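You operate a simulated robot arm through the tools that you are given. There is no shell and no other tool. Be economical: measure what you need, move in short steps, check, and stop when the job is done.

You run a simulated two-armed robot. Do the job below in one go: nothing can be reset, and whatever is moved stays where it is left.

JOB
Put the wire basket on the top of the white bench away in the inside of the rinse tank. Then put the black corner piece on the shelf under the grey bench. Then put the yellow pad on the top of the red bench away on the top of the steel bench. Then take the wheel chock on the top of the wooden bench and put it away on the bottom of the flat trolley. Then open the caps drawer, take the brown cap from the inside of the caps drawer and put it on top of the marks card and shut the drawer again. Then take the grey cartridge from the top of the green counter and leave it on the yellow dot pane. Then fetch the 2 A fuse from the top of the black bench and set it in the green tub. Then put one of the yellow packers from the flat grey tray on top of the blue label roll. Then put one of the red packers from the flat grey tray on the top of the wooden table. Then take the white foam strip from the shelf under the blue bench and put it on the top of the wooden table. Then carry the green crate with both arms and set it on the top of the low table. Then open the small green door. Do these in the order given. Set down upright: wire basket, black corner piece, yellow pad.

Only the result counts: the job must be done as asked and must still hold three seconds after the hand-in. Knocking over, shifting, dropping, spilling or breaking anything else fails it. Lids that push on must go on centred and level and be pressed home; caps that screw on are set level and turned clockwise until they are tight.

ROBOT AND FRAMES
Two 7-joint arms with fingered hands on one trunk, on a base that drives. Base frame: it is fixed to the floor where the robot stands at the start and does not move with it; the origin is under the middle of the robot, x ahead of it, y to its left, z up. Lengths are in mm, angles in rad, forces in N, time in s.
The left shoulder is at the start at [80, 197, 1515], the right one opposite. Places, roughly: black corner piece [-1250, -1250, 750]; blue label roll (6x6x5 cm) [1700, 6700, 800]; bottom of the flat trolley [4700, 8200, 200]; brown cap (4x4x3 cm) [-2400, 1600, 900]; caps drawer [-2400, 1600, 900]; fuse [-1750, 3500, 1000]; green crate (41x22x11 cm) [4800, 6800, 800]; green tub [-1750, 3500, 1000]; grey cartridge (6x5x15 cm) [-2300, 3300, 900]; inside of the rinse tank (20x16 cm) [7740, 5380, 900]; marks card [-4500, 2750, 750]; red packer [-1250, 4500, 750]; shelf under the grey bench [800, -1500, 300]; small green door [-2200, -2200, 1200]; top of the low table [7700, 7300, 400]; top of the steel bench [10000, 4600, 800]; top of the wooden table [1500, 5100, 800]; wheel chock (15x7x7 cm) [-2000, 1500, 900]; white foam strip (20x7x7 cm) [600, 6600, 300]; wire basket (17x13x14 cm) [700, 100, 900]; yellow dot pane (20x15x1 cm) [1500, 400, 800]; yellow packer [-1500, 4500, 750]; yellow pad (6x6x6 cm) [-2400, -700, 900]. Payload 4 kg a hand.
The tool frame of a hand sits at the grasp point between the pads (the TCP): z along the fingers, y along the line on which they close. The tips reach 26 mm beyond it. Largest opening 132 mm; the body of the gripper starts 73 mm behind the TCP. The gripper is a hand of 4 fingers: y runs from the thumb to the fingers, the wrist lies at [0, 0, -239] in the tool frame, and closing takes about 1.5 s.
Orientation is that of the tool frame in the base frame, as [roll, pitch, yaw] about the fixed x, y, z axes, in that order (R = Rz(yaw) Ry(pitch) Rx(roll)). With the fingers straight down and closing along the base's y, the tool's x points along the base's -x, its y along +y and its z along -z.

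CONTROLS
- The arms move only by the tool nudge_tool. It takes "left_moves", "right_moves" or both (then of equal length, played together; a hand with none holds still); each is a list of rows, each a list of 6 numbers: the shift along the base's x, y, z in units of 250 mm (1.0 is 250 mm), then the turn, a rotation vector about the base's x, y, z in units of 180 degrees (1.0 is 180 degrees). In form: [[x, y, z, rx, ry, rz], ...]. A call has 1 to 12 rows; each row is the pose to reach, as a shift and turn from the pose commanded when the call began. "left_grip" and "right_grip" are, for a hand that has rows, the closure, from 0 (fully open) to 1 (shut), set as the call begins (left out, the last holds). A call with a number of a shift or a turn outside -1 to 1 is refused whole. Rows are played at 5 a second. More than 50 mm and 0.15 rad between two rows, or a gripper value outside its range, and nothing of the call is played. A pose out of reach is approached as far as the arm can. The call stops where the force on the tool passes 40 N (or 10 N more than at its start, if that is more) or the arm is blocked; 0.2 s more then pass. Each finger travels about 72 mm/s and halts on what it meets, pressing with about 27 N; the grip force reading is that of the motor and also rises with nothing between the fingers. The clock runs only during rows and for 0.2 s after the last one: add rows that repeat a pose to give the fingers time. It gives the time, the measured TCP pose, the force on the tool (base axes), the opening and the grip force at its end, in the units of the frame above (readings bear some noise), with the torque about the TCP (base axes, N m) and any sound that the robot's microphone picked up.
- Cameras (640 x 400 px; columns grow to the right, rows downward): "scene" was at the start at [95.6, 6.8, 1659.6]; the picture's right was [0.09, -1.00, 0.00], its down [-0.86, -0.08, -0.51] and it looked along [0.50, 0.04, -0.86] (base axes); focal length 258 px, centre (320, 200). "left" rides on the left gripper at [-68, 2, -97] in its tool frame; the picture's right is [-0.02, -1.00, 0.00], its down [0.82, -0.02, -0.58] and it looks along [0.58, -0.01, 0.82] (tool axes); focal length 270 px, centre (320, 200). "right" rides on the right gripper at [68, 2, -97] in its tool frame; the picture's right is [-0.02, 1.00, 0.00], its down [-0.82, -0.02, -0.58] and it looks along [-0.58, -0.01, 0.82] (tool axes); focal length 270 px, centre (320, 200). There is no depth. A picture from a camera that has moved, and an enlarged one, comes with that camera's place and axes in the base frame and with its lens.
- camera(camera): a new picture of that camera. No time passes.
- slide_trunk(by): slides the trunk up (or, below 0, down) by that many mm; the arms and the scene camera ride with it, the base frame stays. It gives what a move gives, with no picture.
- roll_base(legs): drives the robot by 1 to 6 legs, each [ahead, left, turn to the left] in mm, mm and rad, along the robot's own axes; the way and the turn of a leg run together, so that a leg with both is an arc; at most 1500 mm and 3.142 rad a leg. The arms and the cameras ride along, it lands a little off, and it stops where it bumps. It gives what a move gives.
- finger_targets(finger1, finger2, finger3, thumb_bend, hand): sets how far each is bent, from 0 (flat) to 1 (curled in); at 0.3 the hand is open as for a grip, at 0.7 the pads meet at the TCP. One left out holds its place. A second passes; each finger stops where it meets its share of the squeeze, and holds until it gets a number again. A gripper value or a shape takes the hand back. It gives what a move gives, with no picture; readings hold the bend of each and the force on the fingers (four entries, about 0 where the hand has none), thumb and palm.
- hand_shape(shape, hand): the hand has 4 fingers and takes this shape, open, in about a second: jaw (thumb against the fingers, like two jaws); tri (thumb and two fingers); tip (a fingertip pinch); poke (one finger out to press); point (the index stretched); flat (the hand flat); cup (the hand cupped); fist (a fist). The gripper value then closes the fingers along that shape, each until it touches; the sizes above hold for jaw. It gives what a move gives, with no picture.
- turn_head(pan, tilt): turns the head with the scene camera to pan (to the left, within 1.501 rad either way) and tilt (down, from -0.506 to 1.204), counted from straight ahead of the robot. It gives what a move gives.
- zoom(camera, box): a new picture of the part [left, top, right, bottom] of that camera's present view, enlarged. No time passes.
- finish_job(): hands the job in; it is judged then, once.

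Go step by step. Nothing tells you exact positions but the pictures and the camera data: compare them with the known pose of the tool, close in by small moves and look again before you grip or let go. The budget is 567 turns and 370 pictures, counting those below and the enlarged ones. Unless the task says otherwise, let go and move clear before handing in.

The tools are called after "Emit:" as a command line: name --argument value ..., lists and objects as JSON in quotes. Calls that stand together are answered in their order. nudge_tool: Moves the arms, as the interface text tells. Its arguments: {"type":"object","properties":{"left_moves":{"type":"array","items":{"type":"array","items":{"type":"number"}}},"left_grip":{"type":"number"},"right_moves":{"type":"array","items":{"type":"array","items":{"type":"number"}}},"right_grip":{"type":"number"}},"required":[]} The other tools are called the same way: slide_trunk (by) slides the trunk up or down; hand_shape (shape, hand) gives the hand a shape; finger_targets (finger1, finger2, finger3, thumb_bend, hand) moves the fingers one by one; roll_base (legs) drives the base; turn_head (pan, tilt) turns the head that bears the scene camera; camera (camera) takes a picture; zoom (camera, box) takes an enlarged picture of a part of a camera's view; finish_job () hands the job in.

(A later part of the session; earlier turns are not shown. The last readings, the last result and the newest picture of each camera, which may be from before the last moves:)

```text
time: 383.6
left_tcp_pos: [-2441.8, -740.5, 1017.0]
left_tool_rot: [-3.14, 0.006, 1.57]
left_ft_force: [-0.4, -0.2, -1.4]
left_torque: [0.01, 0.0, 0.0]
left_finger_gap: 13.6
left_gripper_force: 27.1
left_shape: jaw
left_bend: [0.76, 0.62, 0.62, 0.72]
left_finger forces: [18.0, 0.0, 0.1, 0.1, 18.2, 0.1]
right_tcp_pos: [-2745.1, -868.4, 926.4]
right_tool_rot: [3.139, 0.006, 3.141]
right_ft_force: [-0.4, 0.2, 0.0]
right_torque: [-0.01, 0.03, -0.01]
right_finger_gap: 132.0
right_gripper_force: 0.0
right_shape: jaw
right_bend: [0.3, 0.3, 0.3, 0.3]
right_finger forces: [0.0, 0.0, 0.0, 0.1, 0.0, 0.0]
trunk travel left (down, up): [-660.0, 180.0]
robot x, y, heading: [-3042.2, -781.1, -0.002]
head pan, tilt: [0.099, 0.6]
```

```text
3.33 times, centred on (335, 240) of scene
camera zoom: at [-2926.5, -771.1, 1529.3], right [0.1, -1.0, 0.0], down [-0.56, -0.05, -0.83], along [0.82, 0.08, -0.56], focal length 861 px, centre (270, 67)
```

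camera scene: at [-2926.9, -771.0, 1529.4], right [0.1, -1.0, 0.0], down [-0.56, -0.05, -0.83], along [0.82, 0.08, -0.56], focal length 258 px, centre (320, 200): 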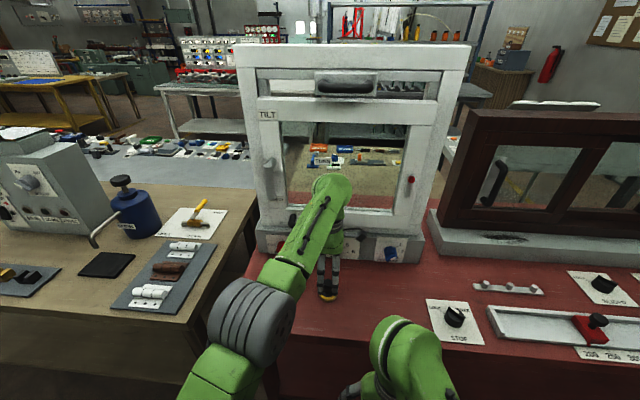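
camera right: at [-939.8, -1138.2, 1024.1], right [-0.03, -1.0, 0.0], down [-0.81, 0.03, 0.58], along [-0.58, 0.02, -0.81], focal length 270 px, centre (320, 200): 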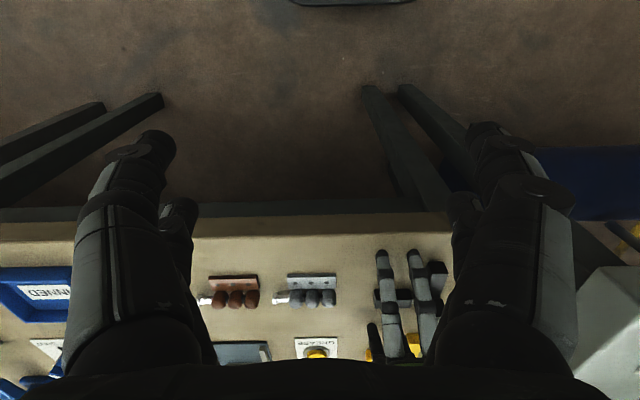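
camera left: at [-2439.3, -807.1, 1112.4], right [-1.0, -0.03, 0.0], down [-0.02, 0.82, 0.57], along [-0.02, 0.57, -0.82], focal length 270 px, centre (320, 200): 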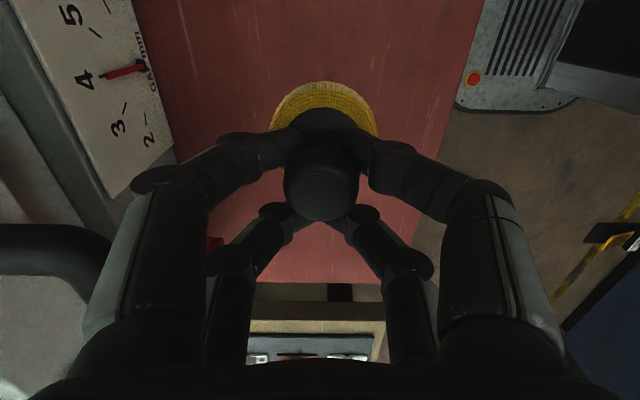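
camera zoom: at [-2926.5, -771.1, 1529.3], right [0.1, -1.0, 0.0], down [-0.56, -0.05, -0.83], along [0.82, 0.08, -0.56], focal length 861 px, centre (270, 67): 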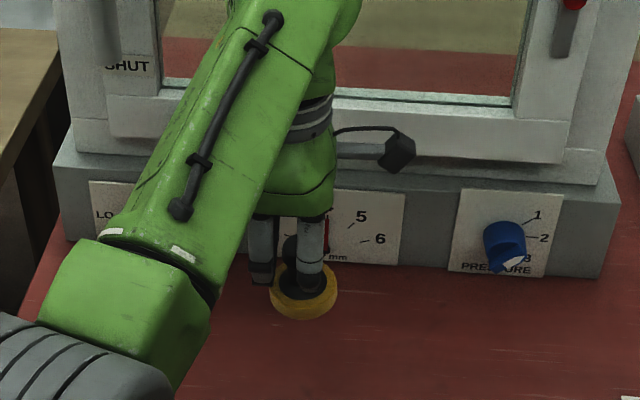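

The pad hangs on its knob, held under the head. I back off and start the drive to the steel bench.

Emit:
roll_base --legs '[[-180, 0, 0], [0, 0, 1.575], [1500, 0, 0], [1480, 0, 0], [0, 0, -1.57]]'

```text
time: 406.8
left_tcp_pos: [-2626.7, 2250.0, 1016.7]
left_tool_rot: [-3.14, 0.007, 1.58]
left_ft_force: [0.4, 0.1, -0.7]
left_torque: [0.03, 0.03, 0.01]
left_finger_gap: 13.3
left_gripper_force: 27.1
left_shape: jaw
left_bend: [0.76, 0.62, 0.62, 0.72]
left_finger forces: [17.4, 0.1, 0.1, 0.1, 17.2, 0.0]
right_tcp_pos: [-2928.9, 2117.7, 927.7]
right_tool_rot: [3.141, 0.006, -3.132]
right_ft_force: [-0.2, 0.1, -0.7]
right_torque: [0.0, 0.02, -0.02]
right_finger_gap: 132.2
right_gripper_force: 0.0
right_shape: jaw
right_bend: [0.3, 0.3, 0.3, 0.3]
right_finger forces: [0.0, 0.0, 0.1, 0.1, 0.0, 0.1]
trunk travel left (down, up): [-660.0, 180.0]
robot x, y, heading: [-3227.9, 2205.9, 0.009]
head pan, tilt: [0.099, 0.6]
```

Emit:
roll_base --legs '[[1450, 80, 0], [1450, 80, 0], [1450, 0, 0], [1300, 0, 0]]'

```text
time: 433.8
left_tcp_pos: [3011.5, 2702.4, 1016.9]
left_tool_rot: [-3.14, 0.008, 1.635]
left_ft_force: [0.3, 0.4, 0.0]
left_torque: [0.01, 0.02, 0.03]
left_finger_gap: 13.0
left_gripper_force: 26.5
left_shape: jaw
left_bend: [0.76, 0.62, 0.62, 0.72]
left_finger forces: [17.4, 0.0, 0.1, 0.1, 17.3, 0.0]
right_tcp_pos: [2717.3, 2554.4, 928.2]
right_tool_rot: [3.139, 0.005, -3.078]
right_ft_force: [0.3, 0.0, 0.6]
right_torque: [-0.01, 0.0, 0.01]
right_finger_gap: 132.1
right_gripper_force: 0.0
right_shape: jaw
right_bend: [0.3, 0.3, 0.3, 0.3]
right_finger forces: [0.0, 0.1, 0.1, 0.1, 0.1, 0.0]
trunk travel left (down, up): [-660.0, 180.0]
robot x, y, heading: [2413.0, 2623.8, 0.059]
head pan, tilt: [0.099, 0.6]
```

Emit:
roll_base --legs '[[1026, 636, 0], [1450, -45, 0], [1450, -45, 0], [1450, -45, 0]]'

Emit:
turn_head --pan 0.3 --tilt 0.3

Emit:
camera --camera "scene"

```text
time: 460.2
left_tcp_pos: [8328.9, 3389.5, 1016.5]
left_tool_rot: [-3.139, 0.006, 1.565]
left_ft_force: [-0.8, -0.2, -0.5]
left_torque: [0.0, 0.02, 0.02]
left_finger_gap: 13.3
left_gripper_force: 26.9
left_shape: jaw
left_bend: [0.76, 0.62, 0.62, 0.72]
left_finger forces: [17.2, 0.0, 0.0, 0.0, 17.1, 0.0]
right_tcp_pos: [8023.9, 3262.0, 928.5]
right_tool_rot: [3.14, 0.004, 3.137]
right_ft_force: [-0.5, 0.3, -0.2]
right_torque: [0.0, 0.02, 0.02]
right_finger_gap: 131.7
right_gripper_force: 0.1
right_shape: jaw
right_bend: [0.3, 0.3, 0.3, 0.3]
right_finger forces: [0.0, 0.0, 0.0, 0.0, 0.0, 0.0]
trunk travel left (down, up): [-660.0, 180.0]
robot x, y, heading: [7727.2, 3354.0, -0.008]
head pan, tilt: [0.099, 0.6]
```

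```text
time: 461.0
left_tcp_pos: [8327.8, 3389.3, 1014.7]
left_tool_rot: [-3.14, 0.007, 1.567]
left_ft_force: [0.0, -0.4, -0.3]
left_torque: [-0.01, 0.02, 0.01]
left_finger_gap: 13.1
left_gripper_force: 26.5
left_shape: jaw
left_bend: [0.76, 0.62, 0.62, 0.72]
left_finger forces: [17.4, 0.1, 0.0, 0.0, 17.1, 0.0]
right_tcp_pos: [8025.1, 3260.7, 927.5]
right_tool_rot: [3.14, 0.007, 3.135]
right_ft_force: [0.7, -0.5, -0.4]
right_torque: [0.0, -0.01, 0.02]
right_finger_gap: 132.0
right_gripper_force: 0.0
right_shape: jaw
right_bend: [0.3, 0.3, 0.3, 0.3]
right_finger forces: [0.1, 0.0, 0.0, 0.1, 0.0, 0.0]
trunk travel left (down, up): [-660.0, 180.0]
robot x, y, heading: [7727.4, 3348.7, -0.01]
head pan, tilt: [0.3, 0.3]
```

```text
278 pictures are left
camera scene: at [7844.8, 3378.3, 1556.7], right [0.29, -0.96, 0.0], down [-0.28, -0.09, -0.95], along [0.91, 0.28, -0.3], focal length 258 px, centre (320, 200)
```

scene: 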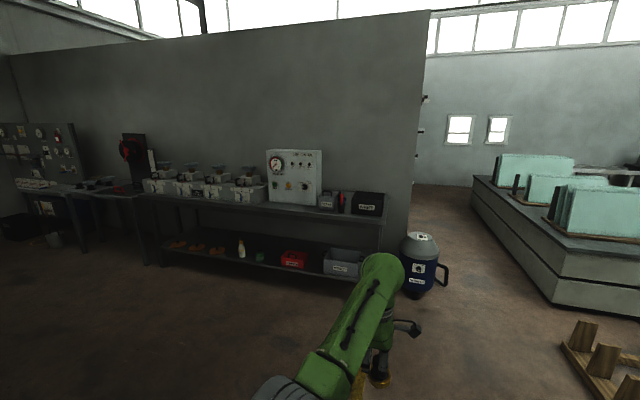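

Emit:
zoom --camera "scene" --box '[130, 140, 400, 240]'

```text
2.37 times, centred on (265, 190) of scene
camera zoom: at [7844.8, 3378.3, 1556.7], right [0.29, -0.96, 0.0], down [-0.28, -0.09, -0.95], along [0.91, 0.28, -0.3], focal length 612 px, centre (450, 224)
```

zoom: 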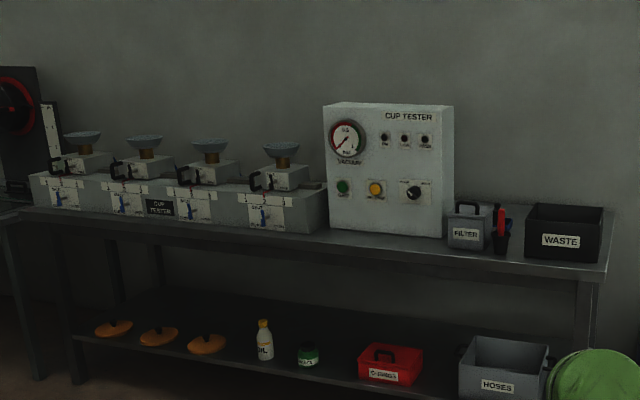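

I move in front of the steel bench's right part for a closer look.

Emit:
roll_base --legs '[[900, 100, 0], [350, 500, 0]]'

Emit:
turn_head --pan 0 --tilt 0.5

Emit:
camera --camera "scene"

```text
time: 468.9
left_tcp_pos: [9590.6, 4004.2, 1017.4]
left_tool_rot: [-3.139, 0.005, 1.585]
left_ft_force: [0.1, -0.5, -1.1]
left_torque: [-0.01, 0.04, -0.01]
left_finger_gap: 13.1
left_gripper_force: 26.4
left_shape: jaw
left_bend: [0.76, 0.62, 0.62, 0.72]
left_finger forces: [17.3, 0.1, 0.1, 0.1, 17.1, 0.0]
right_tcp_pos: [9289.6, 3871.0, 929.0]
right_tool_rot: [3.139, 0.007, -3.127]
right_ft_force: [-0.5, 0.2, 0.9]
right_torque: [0.03, 0.0, 0.05]
right_finger_gap: 132.2
right_gripper_force: 0.1
right_shape: jaw
right_bend: [0.3, 0.3, 0.3, 0.3]
right_finger forces: [0.0, 0.0, 0.0, 0.0, 0.1, 0.0]
trunk travel left (down, up): [-660.0, 180.0]
robot x, y, heading: [8986.7, 3957.6, 0.012]
head pan, tilt: [0.3, 0.3]
```

```text
time: 469.7
left_tcp_pos: [9591.9, 4005.6, 1016.2]
left_tool_rot: [-3.14, 0.007, 1.584]
left_ft_force: [0.7, 0.1, -0.8]
left_torque: [0.01, -0.03, 0.0]
left_finger_gap: 13.1
left_gripper_force: 27.0
left_shape: jaw
left_bend: [0.76, 0.62, 0.62, 0.72]
left_finger forces: [17.3, 0.0, 0.0, 0.0, 17.2, 0.0]
right_tcp_pos: [9289.9, 3872.5, 927.9]
right_tool_rot: [3.139, 0.005, -3.128]
right_ft_force: [0.0, -0.5, 1.2]
right_torque: [0.02, 0.06, 0.02]
right_finger_gap: 131.9
right_gripper_force: 0.0
right_shape: jaw
right_bend: [0.3, 0.3, 0.3, 0.3]
right_finger forces: [0.0, 0.0, 0.0, 0.0, 0.1, 0.0]
trunk travel left (down, up): [-660.0, 180.0]
robot x, y, heading: [8988.6, 3956.7, 0.015]
head pan, tilt: [0.0, 0.499]
```

```text
276 pictures are left
camera scene: at [9109.7, 3958.5, 1538.4], right [0.01, -1.0, 0.0], down [-0.48, -0.01, -0.88], along [0.88, 0.01, -0.48], focal length 258 px, centre (320, 200)
```

scene: 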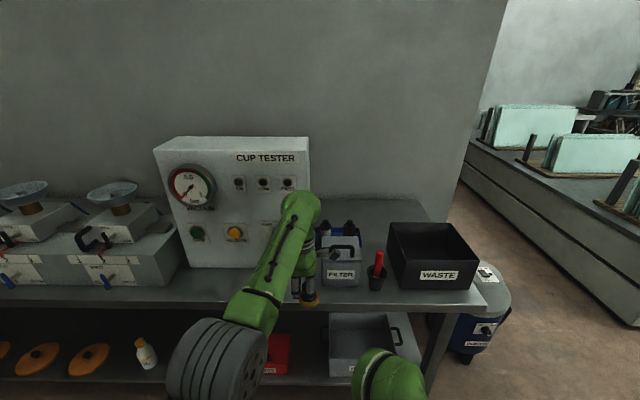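

There is a free strip about 150 mm deep in front of the CUP TESTER. I shift left 190 and ahead 130 and look with the hand camera.

Emit:
roll_base --legs '[[0, 190, -0.015], [130, 0, 0]]'

Emit:
camera --camera "left"

Emit:
camera --camera "scene"

```text
time: 472.2
left_tcp_pos: [9715.7, 4189.1, 1017.1]
left_tool_rot: [3.141, 0.006, 1.568]
left_ft_force: [-0.1, 0.2, -0.5]
left_torque: [0.02, -0.03, 0.03]
left_finger_gap: 13.3
left_gripper_force: 26.4
left_shape: jaw
left_bend: [0.76, 0.62, 0.62, 0.72]
left_finger forces: [17.4, 0.0, 0.1, 0.0, 17.2, 0.0]
right_tcp_pos: [9412.3, 4060.7, 926.9]
right_tool_rot: [-3.141, 0.007, 3.138]
right_ft_force: [-0.1, 0.1, 0.1]
right_torque: [-0.01, -0.02, -0.02]
right_finger_gap: 132.0
right_gripper_force: 0.1
right_shape: jaw
right_bend: [0.3, 0.3, 0.3, 0.3]
right_finger forces: [0.0, 0.0, 0.0, 0.0, 0.1, 0.1]
trunk travel left (down, up): [-660.0, 180.0]
robot x, y, heading: [9114.3, 4147.6, -0.009]
head pan, tilt: [0.0, 0.499]
```

```text
275 pictures are left
camera left: at [9717.1, 4121.7, 1114.0], right [-1.0, -0.02, 0.0], down [-0.02, 0.82, 0.57], along [-0.01, 0.57, -0.82], focal length 270 px, centre (320, 200)
```

left: 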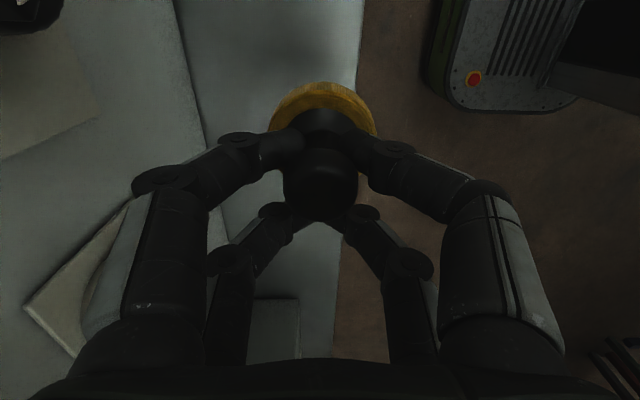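

```text
274 pictures are left
camera scene: at [9232.2, 4150.8, 1538.7], right [0.0, -1.0, 0.0], down [-0.48, 0.0, -0.88], along [0.88, 0.0, -0.48], focal length 258 px, centre (320, 200)
```

scene: 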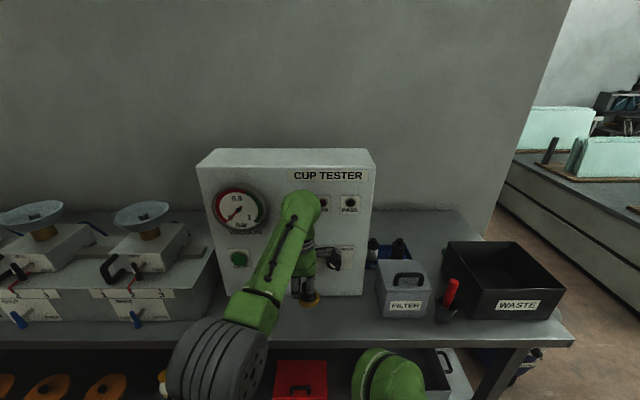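

The strip runs x 9677–9854. I roll ahead 38 mm and lower the pad step by step.

Emit:
roll_base --legs '[[38, 0, 0]]'

Emit:
nudge_tool --left_moves '[[0, 0, -0.15, 0, 0, 0], [0, 0, -0.3, 0, 0, 0], [0, 0, -0.45, 0, 0, 0], [0, 0, -0.52, 0, 0, 0]]'

Emit:
camera --camera "left"

Emit:
zoom --camera "scene" --box '[240, 240, 380, 340]'

```text
time: 473.0
left_tcp_pos: [9748.0, 4188.1, 1019.9]
left_tool_rot: [3.137, 0.008, 1.567]
left_ft_force: [-0.9, -0.1, -0.4]
left_torque: [0.01, -0.06, 0.02]
left_finger_gap: 13.1
left_gripper_force: 26.8
left_shape: jaw
left_bend: [0.76, 0.62, 0.62, 0.72]
left_finger forces: [17.3, 0.1, 0.0, 0.0, 17.2, 0.0]
right_tcp_pos: [9446.6, 4059.8, 930.2]
right_tool_rot: [3.141, 0.01, 3.139]
right_ft_force: [-1.1, -0.3, 0.5]
right_torque: [0.0, -0.07, 0.0]
right_finger_gap: 132.0
right_gripper_force: 0.1
right_shape: jaw
right_bend: [0.3, 0.3, 0.3, 0.3]
right_finger forces: [0.1, 0.0, 0.0, 0.1, 0.0, 0.0]
trunk travel left (down, up): [-660.0, 180.0]
robot x, y, heading: [9151.1, 4150.2, -0.004]
head pan, tilt: [0.0, 0.499]
```

```text
time: 474.0
left_tcp_pos: [9754.5, 4188.2, 893.3]
left_tool_rot: [3.128, 0.011, 1.571]
left_ft_force: [9.3, 0.8, 21.0]
left_torque: [0.06, -0.26, 0.01]
left_finger_gap: 13.8
left_gripper_force: 26.9
left_shape: jaw
left_bend: [0.77, 0.63, 0.63, 0.73]
left_finger forces: [21.4, 0.0, 0.0, 0.0, 16.5, 0.0]
right_tcp_pos: [9448.1, 4060.0, 929.7]
right_tool_rot: [3.139, 0.009, 3.138]
right_ft_force: [-1.0, -0.7, -0.1]
right_torque: [0.02, -0.02, -0.01]
right_finger_gap: 131.9
right_gripper_force: 0.1
right_shape: jaw
right_bend: [0.3, 0.3, 0.3, 0.3]
right_finger forces: [0.1, 0.0, 0.0, 0.0, 0.0, 0.1]
trunk travel left (down, up): [-660.0, 180.0]
robot x, y, heading: [9156.1, 4145.9, -0.003]
head pan, tilt: [0.0, 0.499]
```

```text
273 pictures are left
camera left: at [9753.8, 4121.1, 990.4], right [-1.0, -0.02, -0.01], down [-0.03, 0.82, 0.57], along [0.0, 0.57, -0.82], focal length 270 px, centre (320, 200)
```

left: 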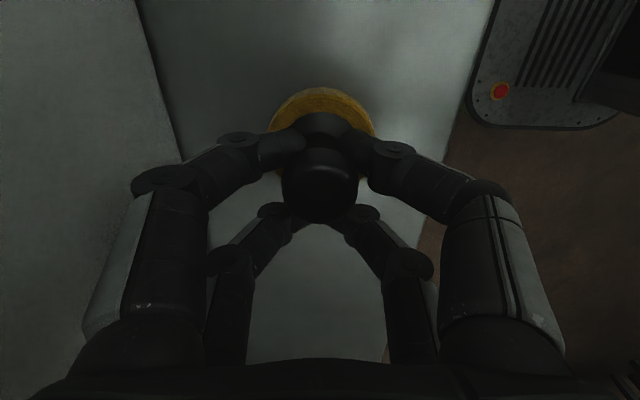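

```text
4.00 times, centred on (310, 290) of scene
camera zoom: at [9266.7, 4149.8, 1539.4], right [0.0, -1.0, 0.0], down [-0.48, 0.0, -0.88], along [0.88, 0.0, -0.48], focal length 1033 px, centre (360, -160)
```

zoom: 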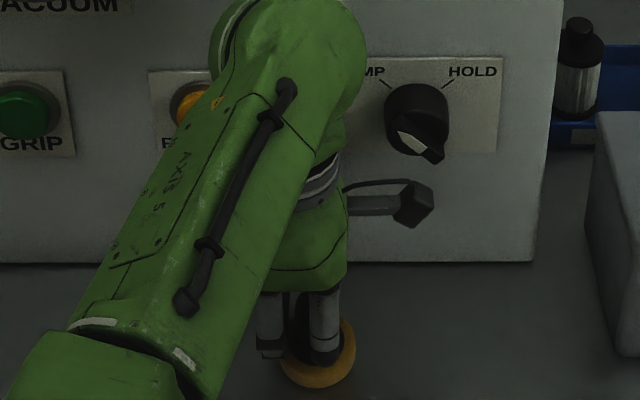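

The pad touched the bench at TCP ≈ 895. I relieve the push a few mm.

Emit:
nudge_tool --left_moves '[[-0.012, 0, 0.024, 0, 0, 0]]'

```text
time: 474.4
left_tcp_pos: [9752.4, 4188.4, 893.5]
left_tool_rot: [3.139, 0.009, 1.567]
left_ft_force: [7.3, -0.7, 21.2]
left_torque: [0.11, -0.16, 0.0]
left_finger_gap: 13.7
left_gripper_force: 27.1
left_shape: jaw
left_bend: [0.77, 0.63, 0.63, 0.73]
left_finger forces: [21.1, 0.0, 0.0, 0.2, 16.7, 0.1]
right_tcp_pos: [9452.0, 4059.8, 928.3]
right_tool_rot: [3.139, 0.004, 3.138]
right_ft_force: [-0.2, -0.2, 0.9]
right_torque: [0.02, -0.01, -0.02]
right_finger_gap: 131.7
right_gripper_force: 0.1
right_shape: jaw
right_bend: [0.3, 0.3, 0.3, 0.3]
right_finger forces: [0.0, 0.0, 0.1, 0.0, 0.0, 0.1]
trunk travel left (down, up): [-660.0, 180.0]
robot x, y, heading: [9152.3, 4151.6, -0.006]
head pan, tilt: [0.0, 0.499]
```

Emit:
nudge_tool --left_moves '[[-0.012, 0, 0.016, 0, 0, 0], [-0.02, 0, 0.032, 0, 0, 0]]'

```text
time: 475.0
left_tcp_pos: [9744.3, 4189.0, 897.1]
left_tool_rot: [-3.135, 0.005, 1.569]
left_ft_force: [-1.2, 0.9, -0.2]
left_torque: [0.0, -0.01, 0.02]
left_finger_gap: 13.8
left_gripper_force: 27.2
left_shape: jaw
left_bend: [0.77, 0.63, 0.63, 0.73]
left_finger forces: [17.7, 0.0, 0.0, 0.1, 17.5, 0.0]
right_tcp_pos: [9450.5, 4060.2, 927.3]
right_tool_rot: [3.139, 0.004, 3.137]
right_ft_force: [-1.3, 0.8, 0.3]
right_torque: [0.0, 0.04, 0.02]
right_finger_gap: 131.7
right_gripper_force: 0.1
right_shape: jaw
right_bend: [0.3, 0.3, 0.3, 0.3]
right_finger forces: [0.0, 0.0, 0.0, 0.0, 0.0, 0.0]
trunk travel left (down, up): [-660.0, 180.0]
robot x, y, heading: [9154.2, 4147.8, 0.001]
head pan, tilt: [0.0, 0.499]
```

Emit:
nudge_tool --left_moves '[[0, 0, -0.008, 0, 0, 0], [0, 0, -0.008, 0, 0, 0], [0, 0, -0.008, 0, 0, 0], [0, 0, -0.008, 0, 0, 0], [0, 0, -0.008, 0, 0, 0], [0, 0, -0.008, 0, 0, 0], [0, 0, -0.008, 0, 0, 0], [0, 0, 0.08, 0, 0, 0], [0, 0, 0.25, 0, 0, 0], [0, 0, 0.42, 0, 0, 0], [0, 0, 0.5, 0, 0, 0]]' --left_grip 0

Emit:
camera --camera "left"

Emit:
zoom --camera "scene" --box '[240, 240, 380, 340]'

```text
time: 477.4
left_tcp_pos: [9746.8, 4189.1, 1026.7]
left_tool_rot: [-3.139, 0.006, 1.565]
left_ft_force: [-0.3, -0.8, 0.5]
left_torque: [-0.01, 0.01, -0.02]
left_finger_gap: 132.0
left_gripper_force: 0.1
left_shape: jaw
left_bend: [0.3, 0.3, 0.3, 0.3]
left_finger forces: [0.1, 0.0, 0.0, 0.0, 0.0, 0.1]
right_tcp_pos: [9452.3, 4059.9, 927.3]
right_tool_rot: [3.14, 0.006, 3.136]
right_ft_force: [-0.2, -0.2, 0.6]
right_torque: [0.02, -0.01, -0.01]
right_finger_gap: 131.9
right_gripper_force: 0.1
right_shape: jaw
right_bend: [0.3, 0.3, 0.3, 0.3]
right_finger forces: [0.1, 0.1, 0.0, 0.0, 0.0, 0.0]
trunk travel left (down, up): [-660.0, 180.0]
robot x, y, heading: [9150.6, 4146.8, -0.006]
head pan, tilt: [0.0, 0.499]
```

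```text
271 pictures are left
camera left: at [9748.7, 4122.2, 1122.6], right [-1.0, -0.02, 0.0], down [-0.02, 0.82, 0.57], along [-0.01, 0.57, -0.82], focal length 270 px, centre (320, 200)
```

left: 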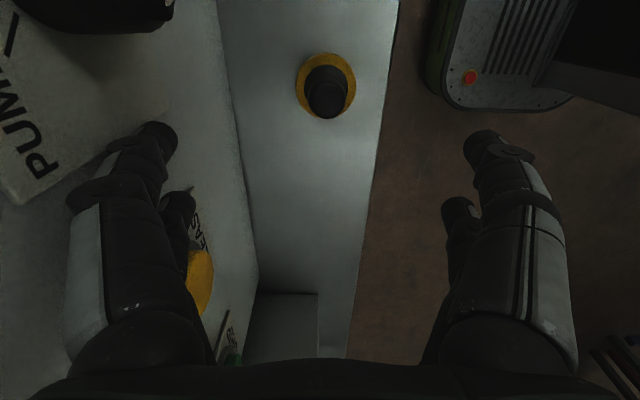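

```text
4.00 times, centred on (310, 290) of scene
camera zoom: at [9272.6, 4149.3, 1538.4], right [0.0, -1.0, 0.0], down [-0.48, 0.0, -0.88], along [0.88, 0.0, -0.48], focal length 1033 px, centre (360, -160)
```

zoom: 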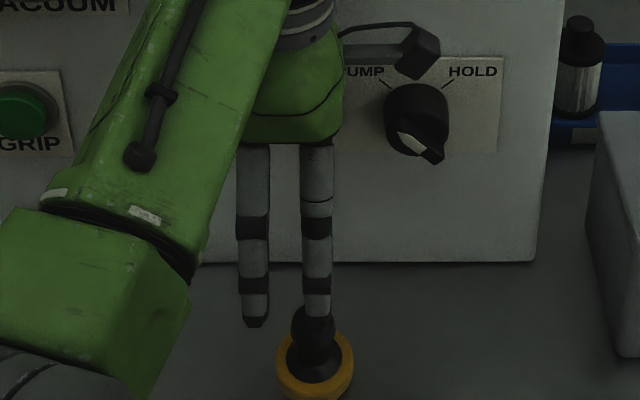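

The pad stands upright on the steel bench. I drive back (in reverse) toward the wooden bench for the wheel chock.

Emit:
roll_base --legs '[[-450, 0, 0], [0, -690, 0], [-1450, 0, 0], [-1450, 0, 0], [-1400, 0, 0]]'

```text
time: 503.8
left_tcp_pos: [4997.6, 3404.7, 1025.5]
left_tool_rot: [-3.142, 0.006, 1.607]
left_ft_force: [0.3, -0.2, -0.4]
left_torque: [-0.02, 0.03, 0.03]
left_finger_gap: 132.0
left_gripper_force: 0.1
left_shape: jaw
left_bend: [0.3, 0.3, 0.3, 0.3]
left_finger forces: [0.0, 0.1, 0.0, 0.0, 0.0, 0.1]
right_tcp_pos: [4706.4, 3266.1, 927.1]
right_tool_rot: [3.14, 0.003, -3.107]
right_ft_force: [-0.1, 0.1, -0.7]
right_torque: [-0.01, 0.02, 0.01]
right_finger_gap: 132.0
right_gripper_force: 0.1
right_shape: jaw
right_bend: [0.3, 0.3, 0.3, 0.3]
right_finger forces: [0.1, 0.0, 0.0, 0.0, 0.0, 0.0]
trunk travel left (down, up): [-660.0, 180.0]
robot x, y, heading: [4403.5, 3344.2, 0.036]
head pan, tilt: [0.0, 0.499]
```

Emit:
roll_base --legs '[[-950, 0, 0], [-940, -800, 0], [-1450, 0, 0], [-1450, 0, 0], [-1350, 0, 0]]'

```text
time: 535.0
left_tcp_pos: [-1176.3, 2101.7, 1025.9]
left_tool_rot: [-3.141, 0.006, 1.73]
left_ft_force: [0.2, 0.0, -0.5]
left_torque: [-0.01, 0.02, 0.04]
left_finger_gap: 131.7
left_gripper_force: 0.1
left_shape: jaw
left_bend: [0.3, 0.3, 0.3, 0.3]
left_finger forces: [0.1, 0.0, 0.0, 0.0, 0.1, 0.0]
right_tcp_pos: [-1447.1, 1927.1, 927.5]
right_tool_rot: [3.139, 0.003, -2.983]
right_ft_force: [-0.1, 0.4, -0.3]
right_torque: [-0.01, -0.02, 0.02]
right_finger_gap: 131.8
right_gripper_force: 0.0
right_shape: jaw
right_bend: [0.3, 0.3, 0.3, 0.3]
right_finger forces: [0.0, 0.1, 0.0, 0.1, 0.1, 0.0]
trunk travel left (down, up): [-660.0, 180.0]
robot x, y, heading: [-1760.7, 1964.3, 0.152]
head pan, tilt: [0.0, 0.499]
```

Emit:
roll_base --legs '[[0, 400, 0], [0, 0, -1.722]]'

Emit:
slide_trunk --by 180

Emit:
camera --camera "scene"

```text
time: 541.8
left_tcp_pos: [-1810.6, 1769.0, 1025.2]
left_tool_rot: [-3.14, 0.007, -0.057]
left_ft_force: [0.5, 0.0, 0.1]
left_torque: [0.01, 0.04, -0.02]
left_finger_gap: 132.2
left_gripper_force: 0.1
left_shape: jaw
left_bend: [0.3, 0.3, 0.3, 0.3]
left_finger forces: [0.1, 0.0, 0.1, 0.0, 0.0, 0.0]
right_tcp_pos: [-1923.5, 2071.6, 928.1]
right_tool_rot: [3.139, 0.007, 1.512]
right_ft_force: [0.1, 0.6, 0.0]
right_torque: [-0.03, -0.01, 0.0]
right_finger_gap: 132.2
right_gripper_force: 0.1
right_shape: jaw
right_bend: [0.3, 0.3, 0.3, 0.3]
right_finger forces: [0.0, 0.1, 0.0, 0.1, 0.0, 0.1]
trunk travel left (down, up): [-660.0, 180.0]
robot x, y, heading: [-1820.0, 2359.5, -1.631]
head pan, tilt: [0.0, 0.499]
```

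```text
time: 543.8
left_tcp_pos: [-1810.9, 1768.7, 1203.7]
left_tool_rot: [-3.14, 0.008, -0.058]
left_ft_force: [-0.8, 0.1, 0.5]
left_torque: [0.01, -0.04, 0.02]
left_finger_gap: 131.8
left_gripper_force: 0.0
left_shape: jaw
left_bend: [0.3, 0.3, 0.3, 0.3]
left_finger forces: [0.1, 0.0, 0.0, 0.1, 0.1, 0.1]
right_tcp_pos: [-1924.3, 2070.9, 1107.7]
right_tool_rot: [3.14, 0.004, 1.512]
right_ft_force: [-0.6, 0.7, 0.4]
right_torque: [-0.02, 0.02, -0.02]
right_finger_gap: 131.9
right_gripper_force: 0.1
right_shape: jaw
right_bend: [0.3, 0.3, 0.3, 0.3]
right_finger forces: [0.0, 0.0, 0.0, 0.0, 0.0, 0.0]
trunk travel left (down, up): [-840.0, 0.0]
robot x, y, heading: [-1817.1, 2361.8, -1.63]
head pan, tilt: [0.0, 0.499]
```

```text
269 pictures are left
camera scene: at [-1827.1, 2244.7, 1718.4], right [-1.0, 0.06, 0.0], down [0.03, 0.48, -0.88], along [-0.05, -0.88, -0.48], focal length 258 px, centre (320, 200)
```

scene: 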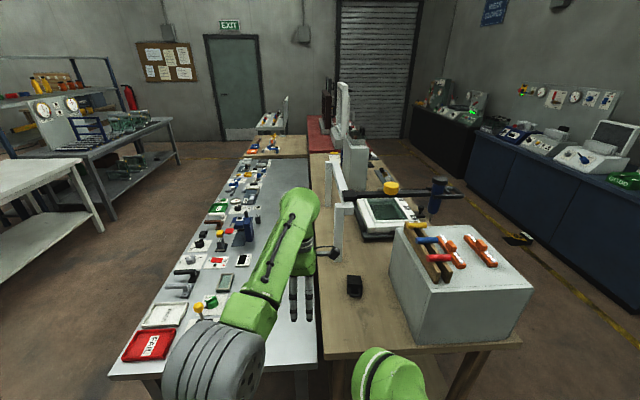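

Emit:
zoom --camera "scene" --box '[310, 240, 410, 320]'

Emit:
camera --camera "left"

```text
5.00 times, centred on (360, 280) of scene
camera zoom: at [-1827.1, 2244.7, 1718.4], right [-1.0, 0.06, 0.0], down [0.03, 0.48, -0.88], along [-0.05, -0.88, -0.48], focal length 1291 px, centre (120, -200)
```

zoom: 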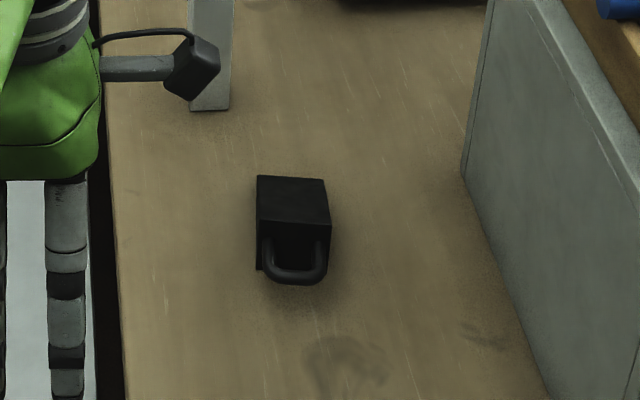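

```text
267 pictures are left
camera left: at [-1878.8, 1771.4, 1302.2], right [0.03, 1.0, 0.0], down [0.82, -0.03, 0.57], along [0.57, -0.02, -0.82], focal length 270 px, centre (320, 200)
```

left: 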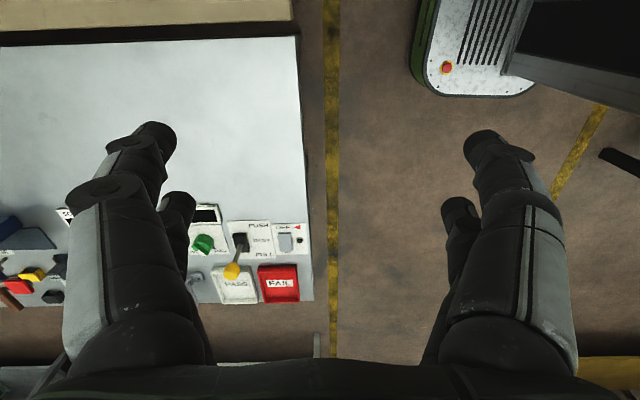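

The wheel chock is the black wedge with a handle at about [-2003, 1490], 7 cm wide in x. I turn the left hand 90° to close across x, draw the right hand back a bit.

Emit:
nudge_tool --left_moves '[[0, 0, 0, 0, 0, 0.046], [0, 0, 0, 0, 0, 0.092], [0, 0, 0, 0, 0, 0.138], [0, 0, 0, 0, 0, 0.184], [0, 0, 0, 0, 0, 0.23], [0, 0, 0, 0, 0, 0.276], [0, 0, 0, 0, 0, 0.322], [0, 0, 0, 0, 0, 0.368], [0, 0, 0, 0, 0, 0.414], [0, 0, 0, 0, 0, 0.46], [0, 0, 0, 0, 0, 0.518]]' --right_moves '[[0, 0.04, -0.04, 0, 0, 0], [0, 0.08, -0.08, 0, 0, 0], [0, 0.12, -0.12, 0, 0, 0], [0, 0.16, -0.16, 0, 0, 0], [0, 0.2, -0.2, 0, 0, 0], [0, 0.24, -0.24, 0, 0, 0], [0, 0.28, -0.28, 0, 0, 0], [0, 0.32, -0.32, 0, 0, 0], [0, 0.36, -0.36, 0, 0, 0], [0, 0.4, -0.4, 0, 0, 0], [0, 0.4, -0.4, 0, 0, 0]]'

```text
refused: row 11 steps farther than a row can; nothing moved
```

Emit:
nudge_tool --left_moves '[[0, 0, 0, 0, 0, 0.0435], [0, 0, 0, 0, 0, 0.087], [0, 0, 0, 0, 0, 0.13], [0, 0, 0, 0, 0, 0.173], [0, 0, 0, 0, 0, 0.216], [0, 0, 0, 0, 0, 0.259], [0, 0, 0, 0, 0, 0.302], [0, 0, 0, 0, 0, 0.345], [0, 0, 0, 0, 0, 0.388], [0, 0, 0, 0, 0, 0.431], [0, 0, 0, 0, 0, 0.475], [0, 0, 0, 0, 0, 0.518]]' --right_moves '[[0, 0.04, -0.04, 0, 0, 0], [0, 0.08, -0.08, 0, 0, 0], [0, 0.12, -0.12, 0, 0, 0], [0, 0.16, -0.16, 0, 0, 0], [0, 0.2, -0.2, 0, 0, 0], [0, 0.24, -0.24, 0, 0, 0], [0, 0.28, -0.28, 0, 0, 0], [0, 0.32, -0.32, 0, 0, 0], [0, 0.36, -0.36, 0, 0, 0], [0, 0.4, -0.4, 0, 0, 0], [0, 0.4, -0.4, 0, 0, 0], [0, 0.4, -0.4, 0, 0, 0]]'

```text
time: 546.4
left_tcp_pos: [-1811.5, 1768.2, 1205.5]
left_tool_rot: [-3.139, 0.007, 1.57]
left_ft_force: [0.0, -0.1, -0.2]
left_torque: [0.0, 0.03, 0.03]
left_finger_gap: 131.8
left_gripper_force: 0.0
left_shape: jaw
left_bend: [0.3, 0.3, 0.3, 0.3]
left_finger forces: [0.1, 0.1, 0.0, 0.1, 0.0, 0.0]
right_tcp_pos: [-1924.8, 2172.0, 1008.1]
right_tool_rot: [3.139, 0.005, 1.511]
right_ft_force: [0.1, 0.5, 0.7]
right_torque: [-0.04, 0.03, -0.01]
right_finger_gap: 132.0
right_gripper_force: 0.1
right_shape: jaw
right_bend: [0.3, 0.3, 0.3, 0.3]
right_finger forces: [0.0, 0.0, 0.0, 0.1, 0.1, 0.0]
trunk travel left (down, up): [-840.0, 0.0]
robot x, y, heading: [-1820.6, 2364.3, -1.63]
head pan, tilt: [0.0, 0.499]
```

Emit:
roll_base --legs '[[0, -202, 0.06], [300, 0, 0]]'

Emit:
turn_head --pan 0 --tilt 0.75

Emit:
camera --camera "scene"

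Emit:
camera --camera "left"

```text
time: 549.6
left_tcp_pos: [-1979.6, 1477.0, 1207.7]
left_tool_rot: [-3.141, 0.007, 1.621]
left_ft_force: [1.6, -0.2, -0.6]
left_torque: [-0.01, 0.03, -0.01]
left_finger_gap: 131.9
left_gripper_force: 0.0
left_shape: jaw
left_bend: [0.3, 0.3, 0.3, 0.3]
left_finger forces: [0.2, 0.1, 0.1, 0.1, 0.0, 0.0]
right_tcp_pos: [-2114.0, 1875.1, 1008.2]
right_tool_rot: [3.141, 0.007, 1.566]
right_ft_force: [-0.3, 0.0, -0.2]
right_torque: [-0.01, -0.01, 0.0]
right_finger_gap: 131.8
right_gripper_force: 0.0
right_shape: jaw
right_bend: [0.3, 0.3, 0.3, 0.3]
right_finger forces: [0.0, 0.1, 0.1, 0.0, 0.0, 0.1]
trunk travel left (down, up): [-840.0, 0.0]
robot x, y, heading: [-2016.7, 2073.0, -1.577]
head pan, tilt: [0.0, 0.499]
```

```text
time: 550.4
left_tcp_pos: [-1978.9, 1474.2, 1206.7]
left_tool_rot: [-3.14, 0.007, 1.621]
left_ft_force: [-0.1, 0.1, 0.2]
left_torque: [0.0, -0.01, 0.0]
left_finger_gap: 131.8
left_gripper_force: 0.0
left_shape: jaw
left_bend: [0.3, 0.3, 0.3, 0.3]
left_finger forces: [0.1, 0.0, 0.0, 0.0, 0.1, 0.0]
right_tcp_pos: [-2114.2, 1872.3, 1007.7]
right_tool_rot: [3.14, 0.005, 1.566]
right_ft_force: [0.1, 0.7, -0.6]
right_torque: [-0.02, -0.03, 0.0]
right_finger_gap: 131.7
right_gripper_force: 0.0
right_shape: jaw
right_bend: [0.3, 0.3, 0.3, 0.3]
right_finger forces: [0.1, 0.1, 0.0, 0.0, 0.1, 0.0]
trunk travel left (down, up): [-840.0, 0.0]
robot x, y, heading: [-2020.6, 2069.2, -1.578]
head pan, tilt: [0.0, 0.75]
```

```text
266 pictures are left
camera scene: at [-2020.9, 1957.7, 1696.5], right [-1.0, 0.01, 0.0], down [0.0, 0.68, -0.73], along [0.0, -0.73, -0.68], focal length 258 px, centre (320, 200)
```

scene: 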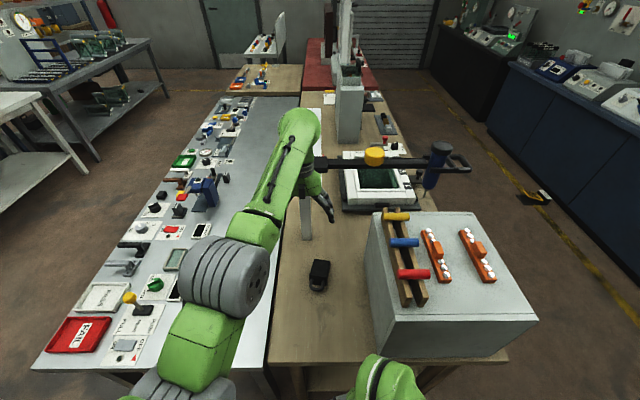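

```text
265 pictures are left
camera left: at [-1974.2, 1407.4, 1302.7], right [-1.0, -0.08, 0.0], down [-0.06, 0.82, 0.57], along [-0.04, 0.57, -0.82], focal length 270 px, centre (320, 200)
```

left: 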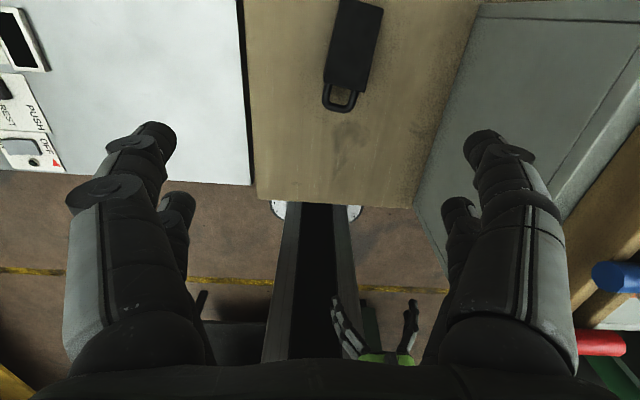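

Triangulated: chock's high end near [-2014, 1486, 905], axis turned about 0.12 rad. I lower the trunk, align the hand over it and look.

Emit:
slide_trunk --by -180

Emit:
nudge_tool --left_moves '[[-0.07, -0.02, -0.02, 0, 0, -0.03], [-0.148, -0.048, -0.06, 0, 0, -0.048], [-0.148, -0.048, -0.16, 0, 0, -0.048], [-0.148, -0.048, -0.16, 0, 0, -0.048]]'

Emit:
camera --camera "left"

Emit:
zoom --camera "scene" --box '[250, 200, 380, 310]'

```text
time: 552.4
left_tcp_pos: [-1979.8, 1474.4, 1026.7]
left_tool_rot: [-3.14, 0.009, 1.621]
left_ft_force: [0.6, -1.0, 0.5]
left_torque: [0.0, 0.02, 0.04]
left_finger_gap: 131.5
left_gripper_force: 0.0
left_shape: jaw
left_bend: [0.3, 0.3, 0.3, 0.3]
left_finger forces: [0.0, 0.1, 0.1, 0.1, 0.1, 0.1]
right_tcp_pos: [-2114.9, 1871.5, 828.0]
right_tool_rot: [3.14, 0.006, 1.564]
right_ft_force: [0.1, -0.1, 0.4]
right_torque: [-0.03, -0.04, -0.02]
right_finger_gap: 132.0
right_gripper_force: 0.0
right_shape: jaw
right_bend: [0.3, 0.3, 0.3, 0.3]
right_finger forces: [0.0, 0.1, 0.0, 0.0, 0.0, 0.1]
trunk travel left (down, up): [-660.0, 180.0]
robot x, y, heading: [-2020.2, 2072.1, -1.576]
head pan, tilt: [0.0, 0.75]
```

```text
time: 553.4
left_tcp_pos: [-2016.5, 1463.4, 986.2]
left_tool_rot: [-3.14, 0.007, 1.47]
left_ft_force: [-0.3, 0.4, 0.3]
left_torque: [-0.02, -0.02, 0.01]
left_finger_gap: 132.0
left_gripper_force: 0.0
left_shape: jaw
left_bend: [0.3, 0.3, 0.3, 0.3]
left_finger forces: [0.0, 0.0, 0.1, 0.1, 0.0, 0.1]
right_tcp_pos: [-2113.1, 1871.2, 827.0]
right_tool_rot: [3.139, 0.005, 1.566]
right_ft_force: [0.7, 0.2, 0.2]
right_torque: [0.02, -0.03, 0.05]
right_finger_gap: 131.8
right_gripper_force: 0.1
right_shape: jaw
right_bend: [0.3, 0.3, 0.3, 0.3]
right_finger forces: [0.1, 0.0, 0.0, 0.0, 0.1, 0.0]
trunk travel left (down, up): [-660.0, 180.0]
robot x, y, heading: [-2019.5, 2069.9, -1.569]
head pan, tilt: [0.0, 0.75]
```

```text
264 pictures are left
camera left: at [-2020.2, 1396.6, 1083.0], right [-1.0, 0.07, 0.0], down [0.06, 0.82, 0.57], along [0.04, 0.57, -0.82], focal length 270 px, centre (320, 200)
```

left: 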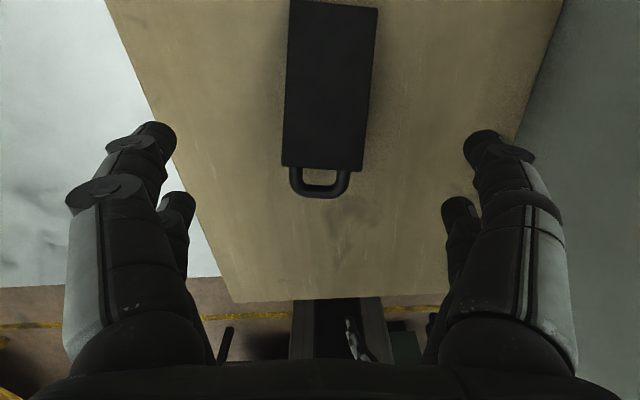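

```text
3.64 times, centred on (315, 255) of scene
camera zoom: at [-2020.5, 1957.3, 1516.5], right [-1.0, 0.01, 0.0], down [0.0, 0.68, -0.73], along [0.0, -0.73, -0.68], focal length 939 px, centre (338, 0)
```

zoom: 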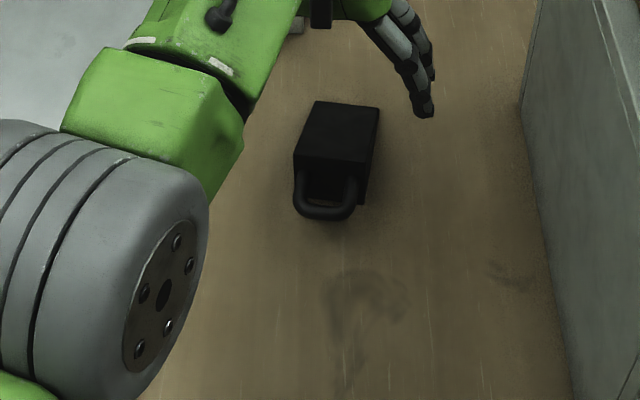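

Aligned over the chock's thick end. I descend to TCP z ≈ 880 and close.

Emit:
nudge_tool --left_moves '[[-0.016, 0.016, -0.12, 0, 0, -0.008], [-0.016, 0.016, -0.24, 0, 0, -0.008], [-0.016, 0.016, -0.34, 0, 0, -0.008], [-0.016, 0.016, -0.41, 0, 0, -0.008]]'

Emit:
camera --camera "left"

```text
time: 554.4
left_tcp_pos: [-2021.8, 1468.5, 884.7]
left_tool_rot: [-3.14, 0.007, 1.447]
left_ft_force: [0.2, 1.4, -1.0]
left_torque: [0.0, -0.03, 0.03]
left_finger_gap: 132.0
left_gripper_force: 0.0
left_shape: jaw
left_bend: [0.3, 0.3, 0.3, 0.3]
left_finger forces: [0.0, 0.0, 0.1, 0.0, 0.0, 0.0]
right_tcp_pos: [-2111.7, 1871.6, 828.4]
right_tool_rot: [3.14, 0.005, 1.565]
right_ft_force: [-0.2, 0.2, -0.6]
right_torque: [0.0, -0.03, -0.01]
right_finger_gap: 131.9
right_gripper_force: 0.0
right_shape: jaw
right_bend: [0.3, 0.3, 0.3, 0.3]
right_finger forces: [0.0, 0.1, 0.0, 0.1, 0.0, 0.0]
trunk travel left (down, up): [-660.0, 180.0]
robot x, y, heading: [-2020.9, 2066.0, -1.575]
head pan, tilt: [0.0, 0.75]
```

```text
262 pictures are left
camera left: at [-2028.2, 1400.6, 980.6], right [-1.0, 0.1, 0.0], down [0.08, 0.82, 0.57], along [0.06, 0.57, -0.82], focal length 270 px, centre (320, 200)
```

left: 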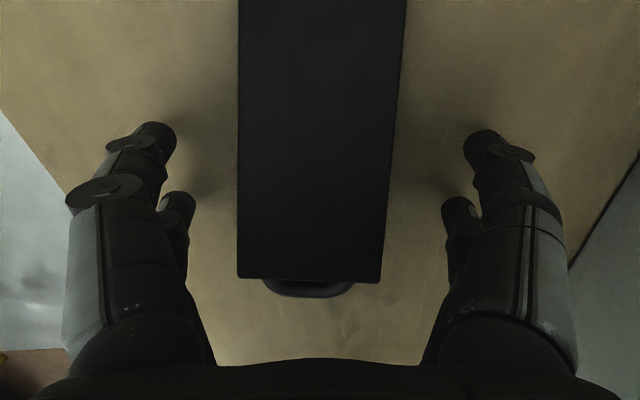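

Emit:
nudge_tool --left_moves '[[0.012, -0.02, -0.016, 0, 0, 0], [0.012, -0.02, -0.016, 0, 0, 0], [0.012, -0.02, -0.016, 0, 0, 0], [0.012, -0.02, -0.016, 0, 0, 0], [0.012, -0.02, -0.016, 0, 0, 0], [0.012, -0.02, -0.016, 0, 0, 0], [0.012, -0.02, -0.016, 0, 0, 0]]' --left_grip 1

Emit:
nudge_tool --left_moves '[[0, 0, 0.08, 0, 0, 0], [0, 0, 0.2, 0, 0, 0], [0, 0, 0.36, 0, 0, 0], [0, 0, 0.5, 0, 0, 0]]'

Emit:
camera --camera "left"

```text
time: 556.0
left_tcp_pos: [-2018.1, 1461.7, 879.3]
left_tool_rot: [-3.14, 0.006, 1.448]
left_ft_force: [0.2, -0.4, 0.5]
left_torque: [-0.03, 0.03, -0.06]
left_finger_gap: 54.6
left_gripper_force: 26.6
left_shape: jaw
left_bend: [0.73, 0.73, 0.73, 0.7]
left_finger forces: [24.7, 24.4, 24.5, 0.0, 24.8, 0.1]
right_tcp_pos: [-2113.7, 1870.8, 827.8]
right_tool_rot: [3.14, 0.006, 1.566]
right_ft_force: [-0.1, 0.5, -0.6]
right_torque: [-0.02, 0.01, 0.02]
right_finger_gap: 131.7
right_gripper_force: 0.0
right_shape: jaw
right_bend: [0.3, 0.3, 0.3, 0.3]
right_finger forces: [0.1, 0.0, 0.0, 0.0, 0.0, 0.1]
trunk travel left (down, up): [-660.0, 180.0]
robot x, y, heading: [-2020.9, 2069.5, -1.577]
head pan, tilt: [0.0, 0.75]
```

```text
time: 557.0
left_tcp_pos: [-2018.6, 1461.4, 1004.3]
left_tool_rot: [-3.139, 0.005, 1.447]
left_ft_force: [-0.7, -0.4, -3.4]
left_torque: [0.02, -0.04, -0.03]
left_finger_gap: 54.5
left_gripper_force: 26.8
left_shape: jaw
left_bend: [0.73, 0.73, 0.73, 0.7]
left_finger forces: [24.9, 24.3, 24.5, 0.0, 24.8, 0.0]
right_tcp_pos: [-2113.5, 1871.5, 829.0]
right_tool_rot: [3.14, 0.007, 1.566]
right_ft_force: [-0.9, -0.4, -0.8]
right_torque: [0.0, 0.0, -0.02]
right_finger_gap: 132.3
right_gripper_force: 0.0
right_shape: jaw
right_bend: [0.3, 0.3, 0.3, 0.3]
right_finger forces: [0.0, 0.1, 0.0, 0.0, 0.0, 0.0]
trunk travel left (down, up): [-660.0, 180.0]
robot x, y, heading: [-2018.6, 2066.6, -1.576]
head pan, tilt: [0.0, 0.75]
```

```text
261 pictures are left
camera left: at [-2025.6, 1393.8, 1100.3], right [-1.0, 0.1, 0.0], down [0.08, 0.82, 0.57], along [0.06, 0.57, -0.82], focal length 270 px, centre (320, 200)
```

left: 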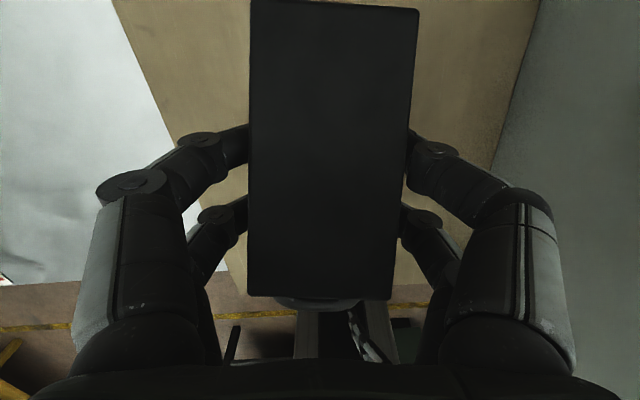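

Chock held firmly. I back off, turn to +x and drive along the aisle toward the flat trolley area.

Emit:
roll_base --legs '[[-330, 0, 0], [0, 0, 1.57], [1450, 0, 0], [1450, 0, 0], [1450, 0, 0]]'

```text
time: 583.1
left_tcp_pos: [2888.1, 2361.9, 1004.1]
left_tool_rot: [-3.14, 0.008, 3.039]
left_ft_force: [0.3, 0.2, -3.3]
left_torque: [0.0, 0.0, -0.01]
left_finger_gap: 54.1
left_gripper_force: 27.2
left_shape: jaw
left_bend: [0.73, 0.73, 0.73, 0.7]
left_finger forces: [24.9, 24.3, 24.4, 0.1, 24.6, 0.0]
right_tcp_pos: [2479.3, 2258.5, 827.7]
right_tool_rot: [3.14, 0.005, -3.126]
right_ft_force: [-0.3, 0.3, 0.3]
right_torque: [0.02, -0.01, 0.03]
right_finger_gap: 132.0
right_gripper_force: 0.0
right_shape: jaw
right_bend: [0.3, 0.3, 0.3, 0.3]
right_finger forces: [0.0, 0.1, 0.0, 0.1, 0.1, 0.1]
trunk travel left (down, up): [-660.0, 180.0]
robot x, y, heading: [2282.0, 2348.1, 0.017]
head pan, tilt: [0.0, 0.75]
```

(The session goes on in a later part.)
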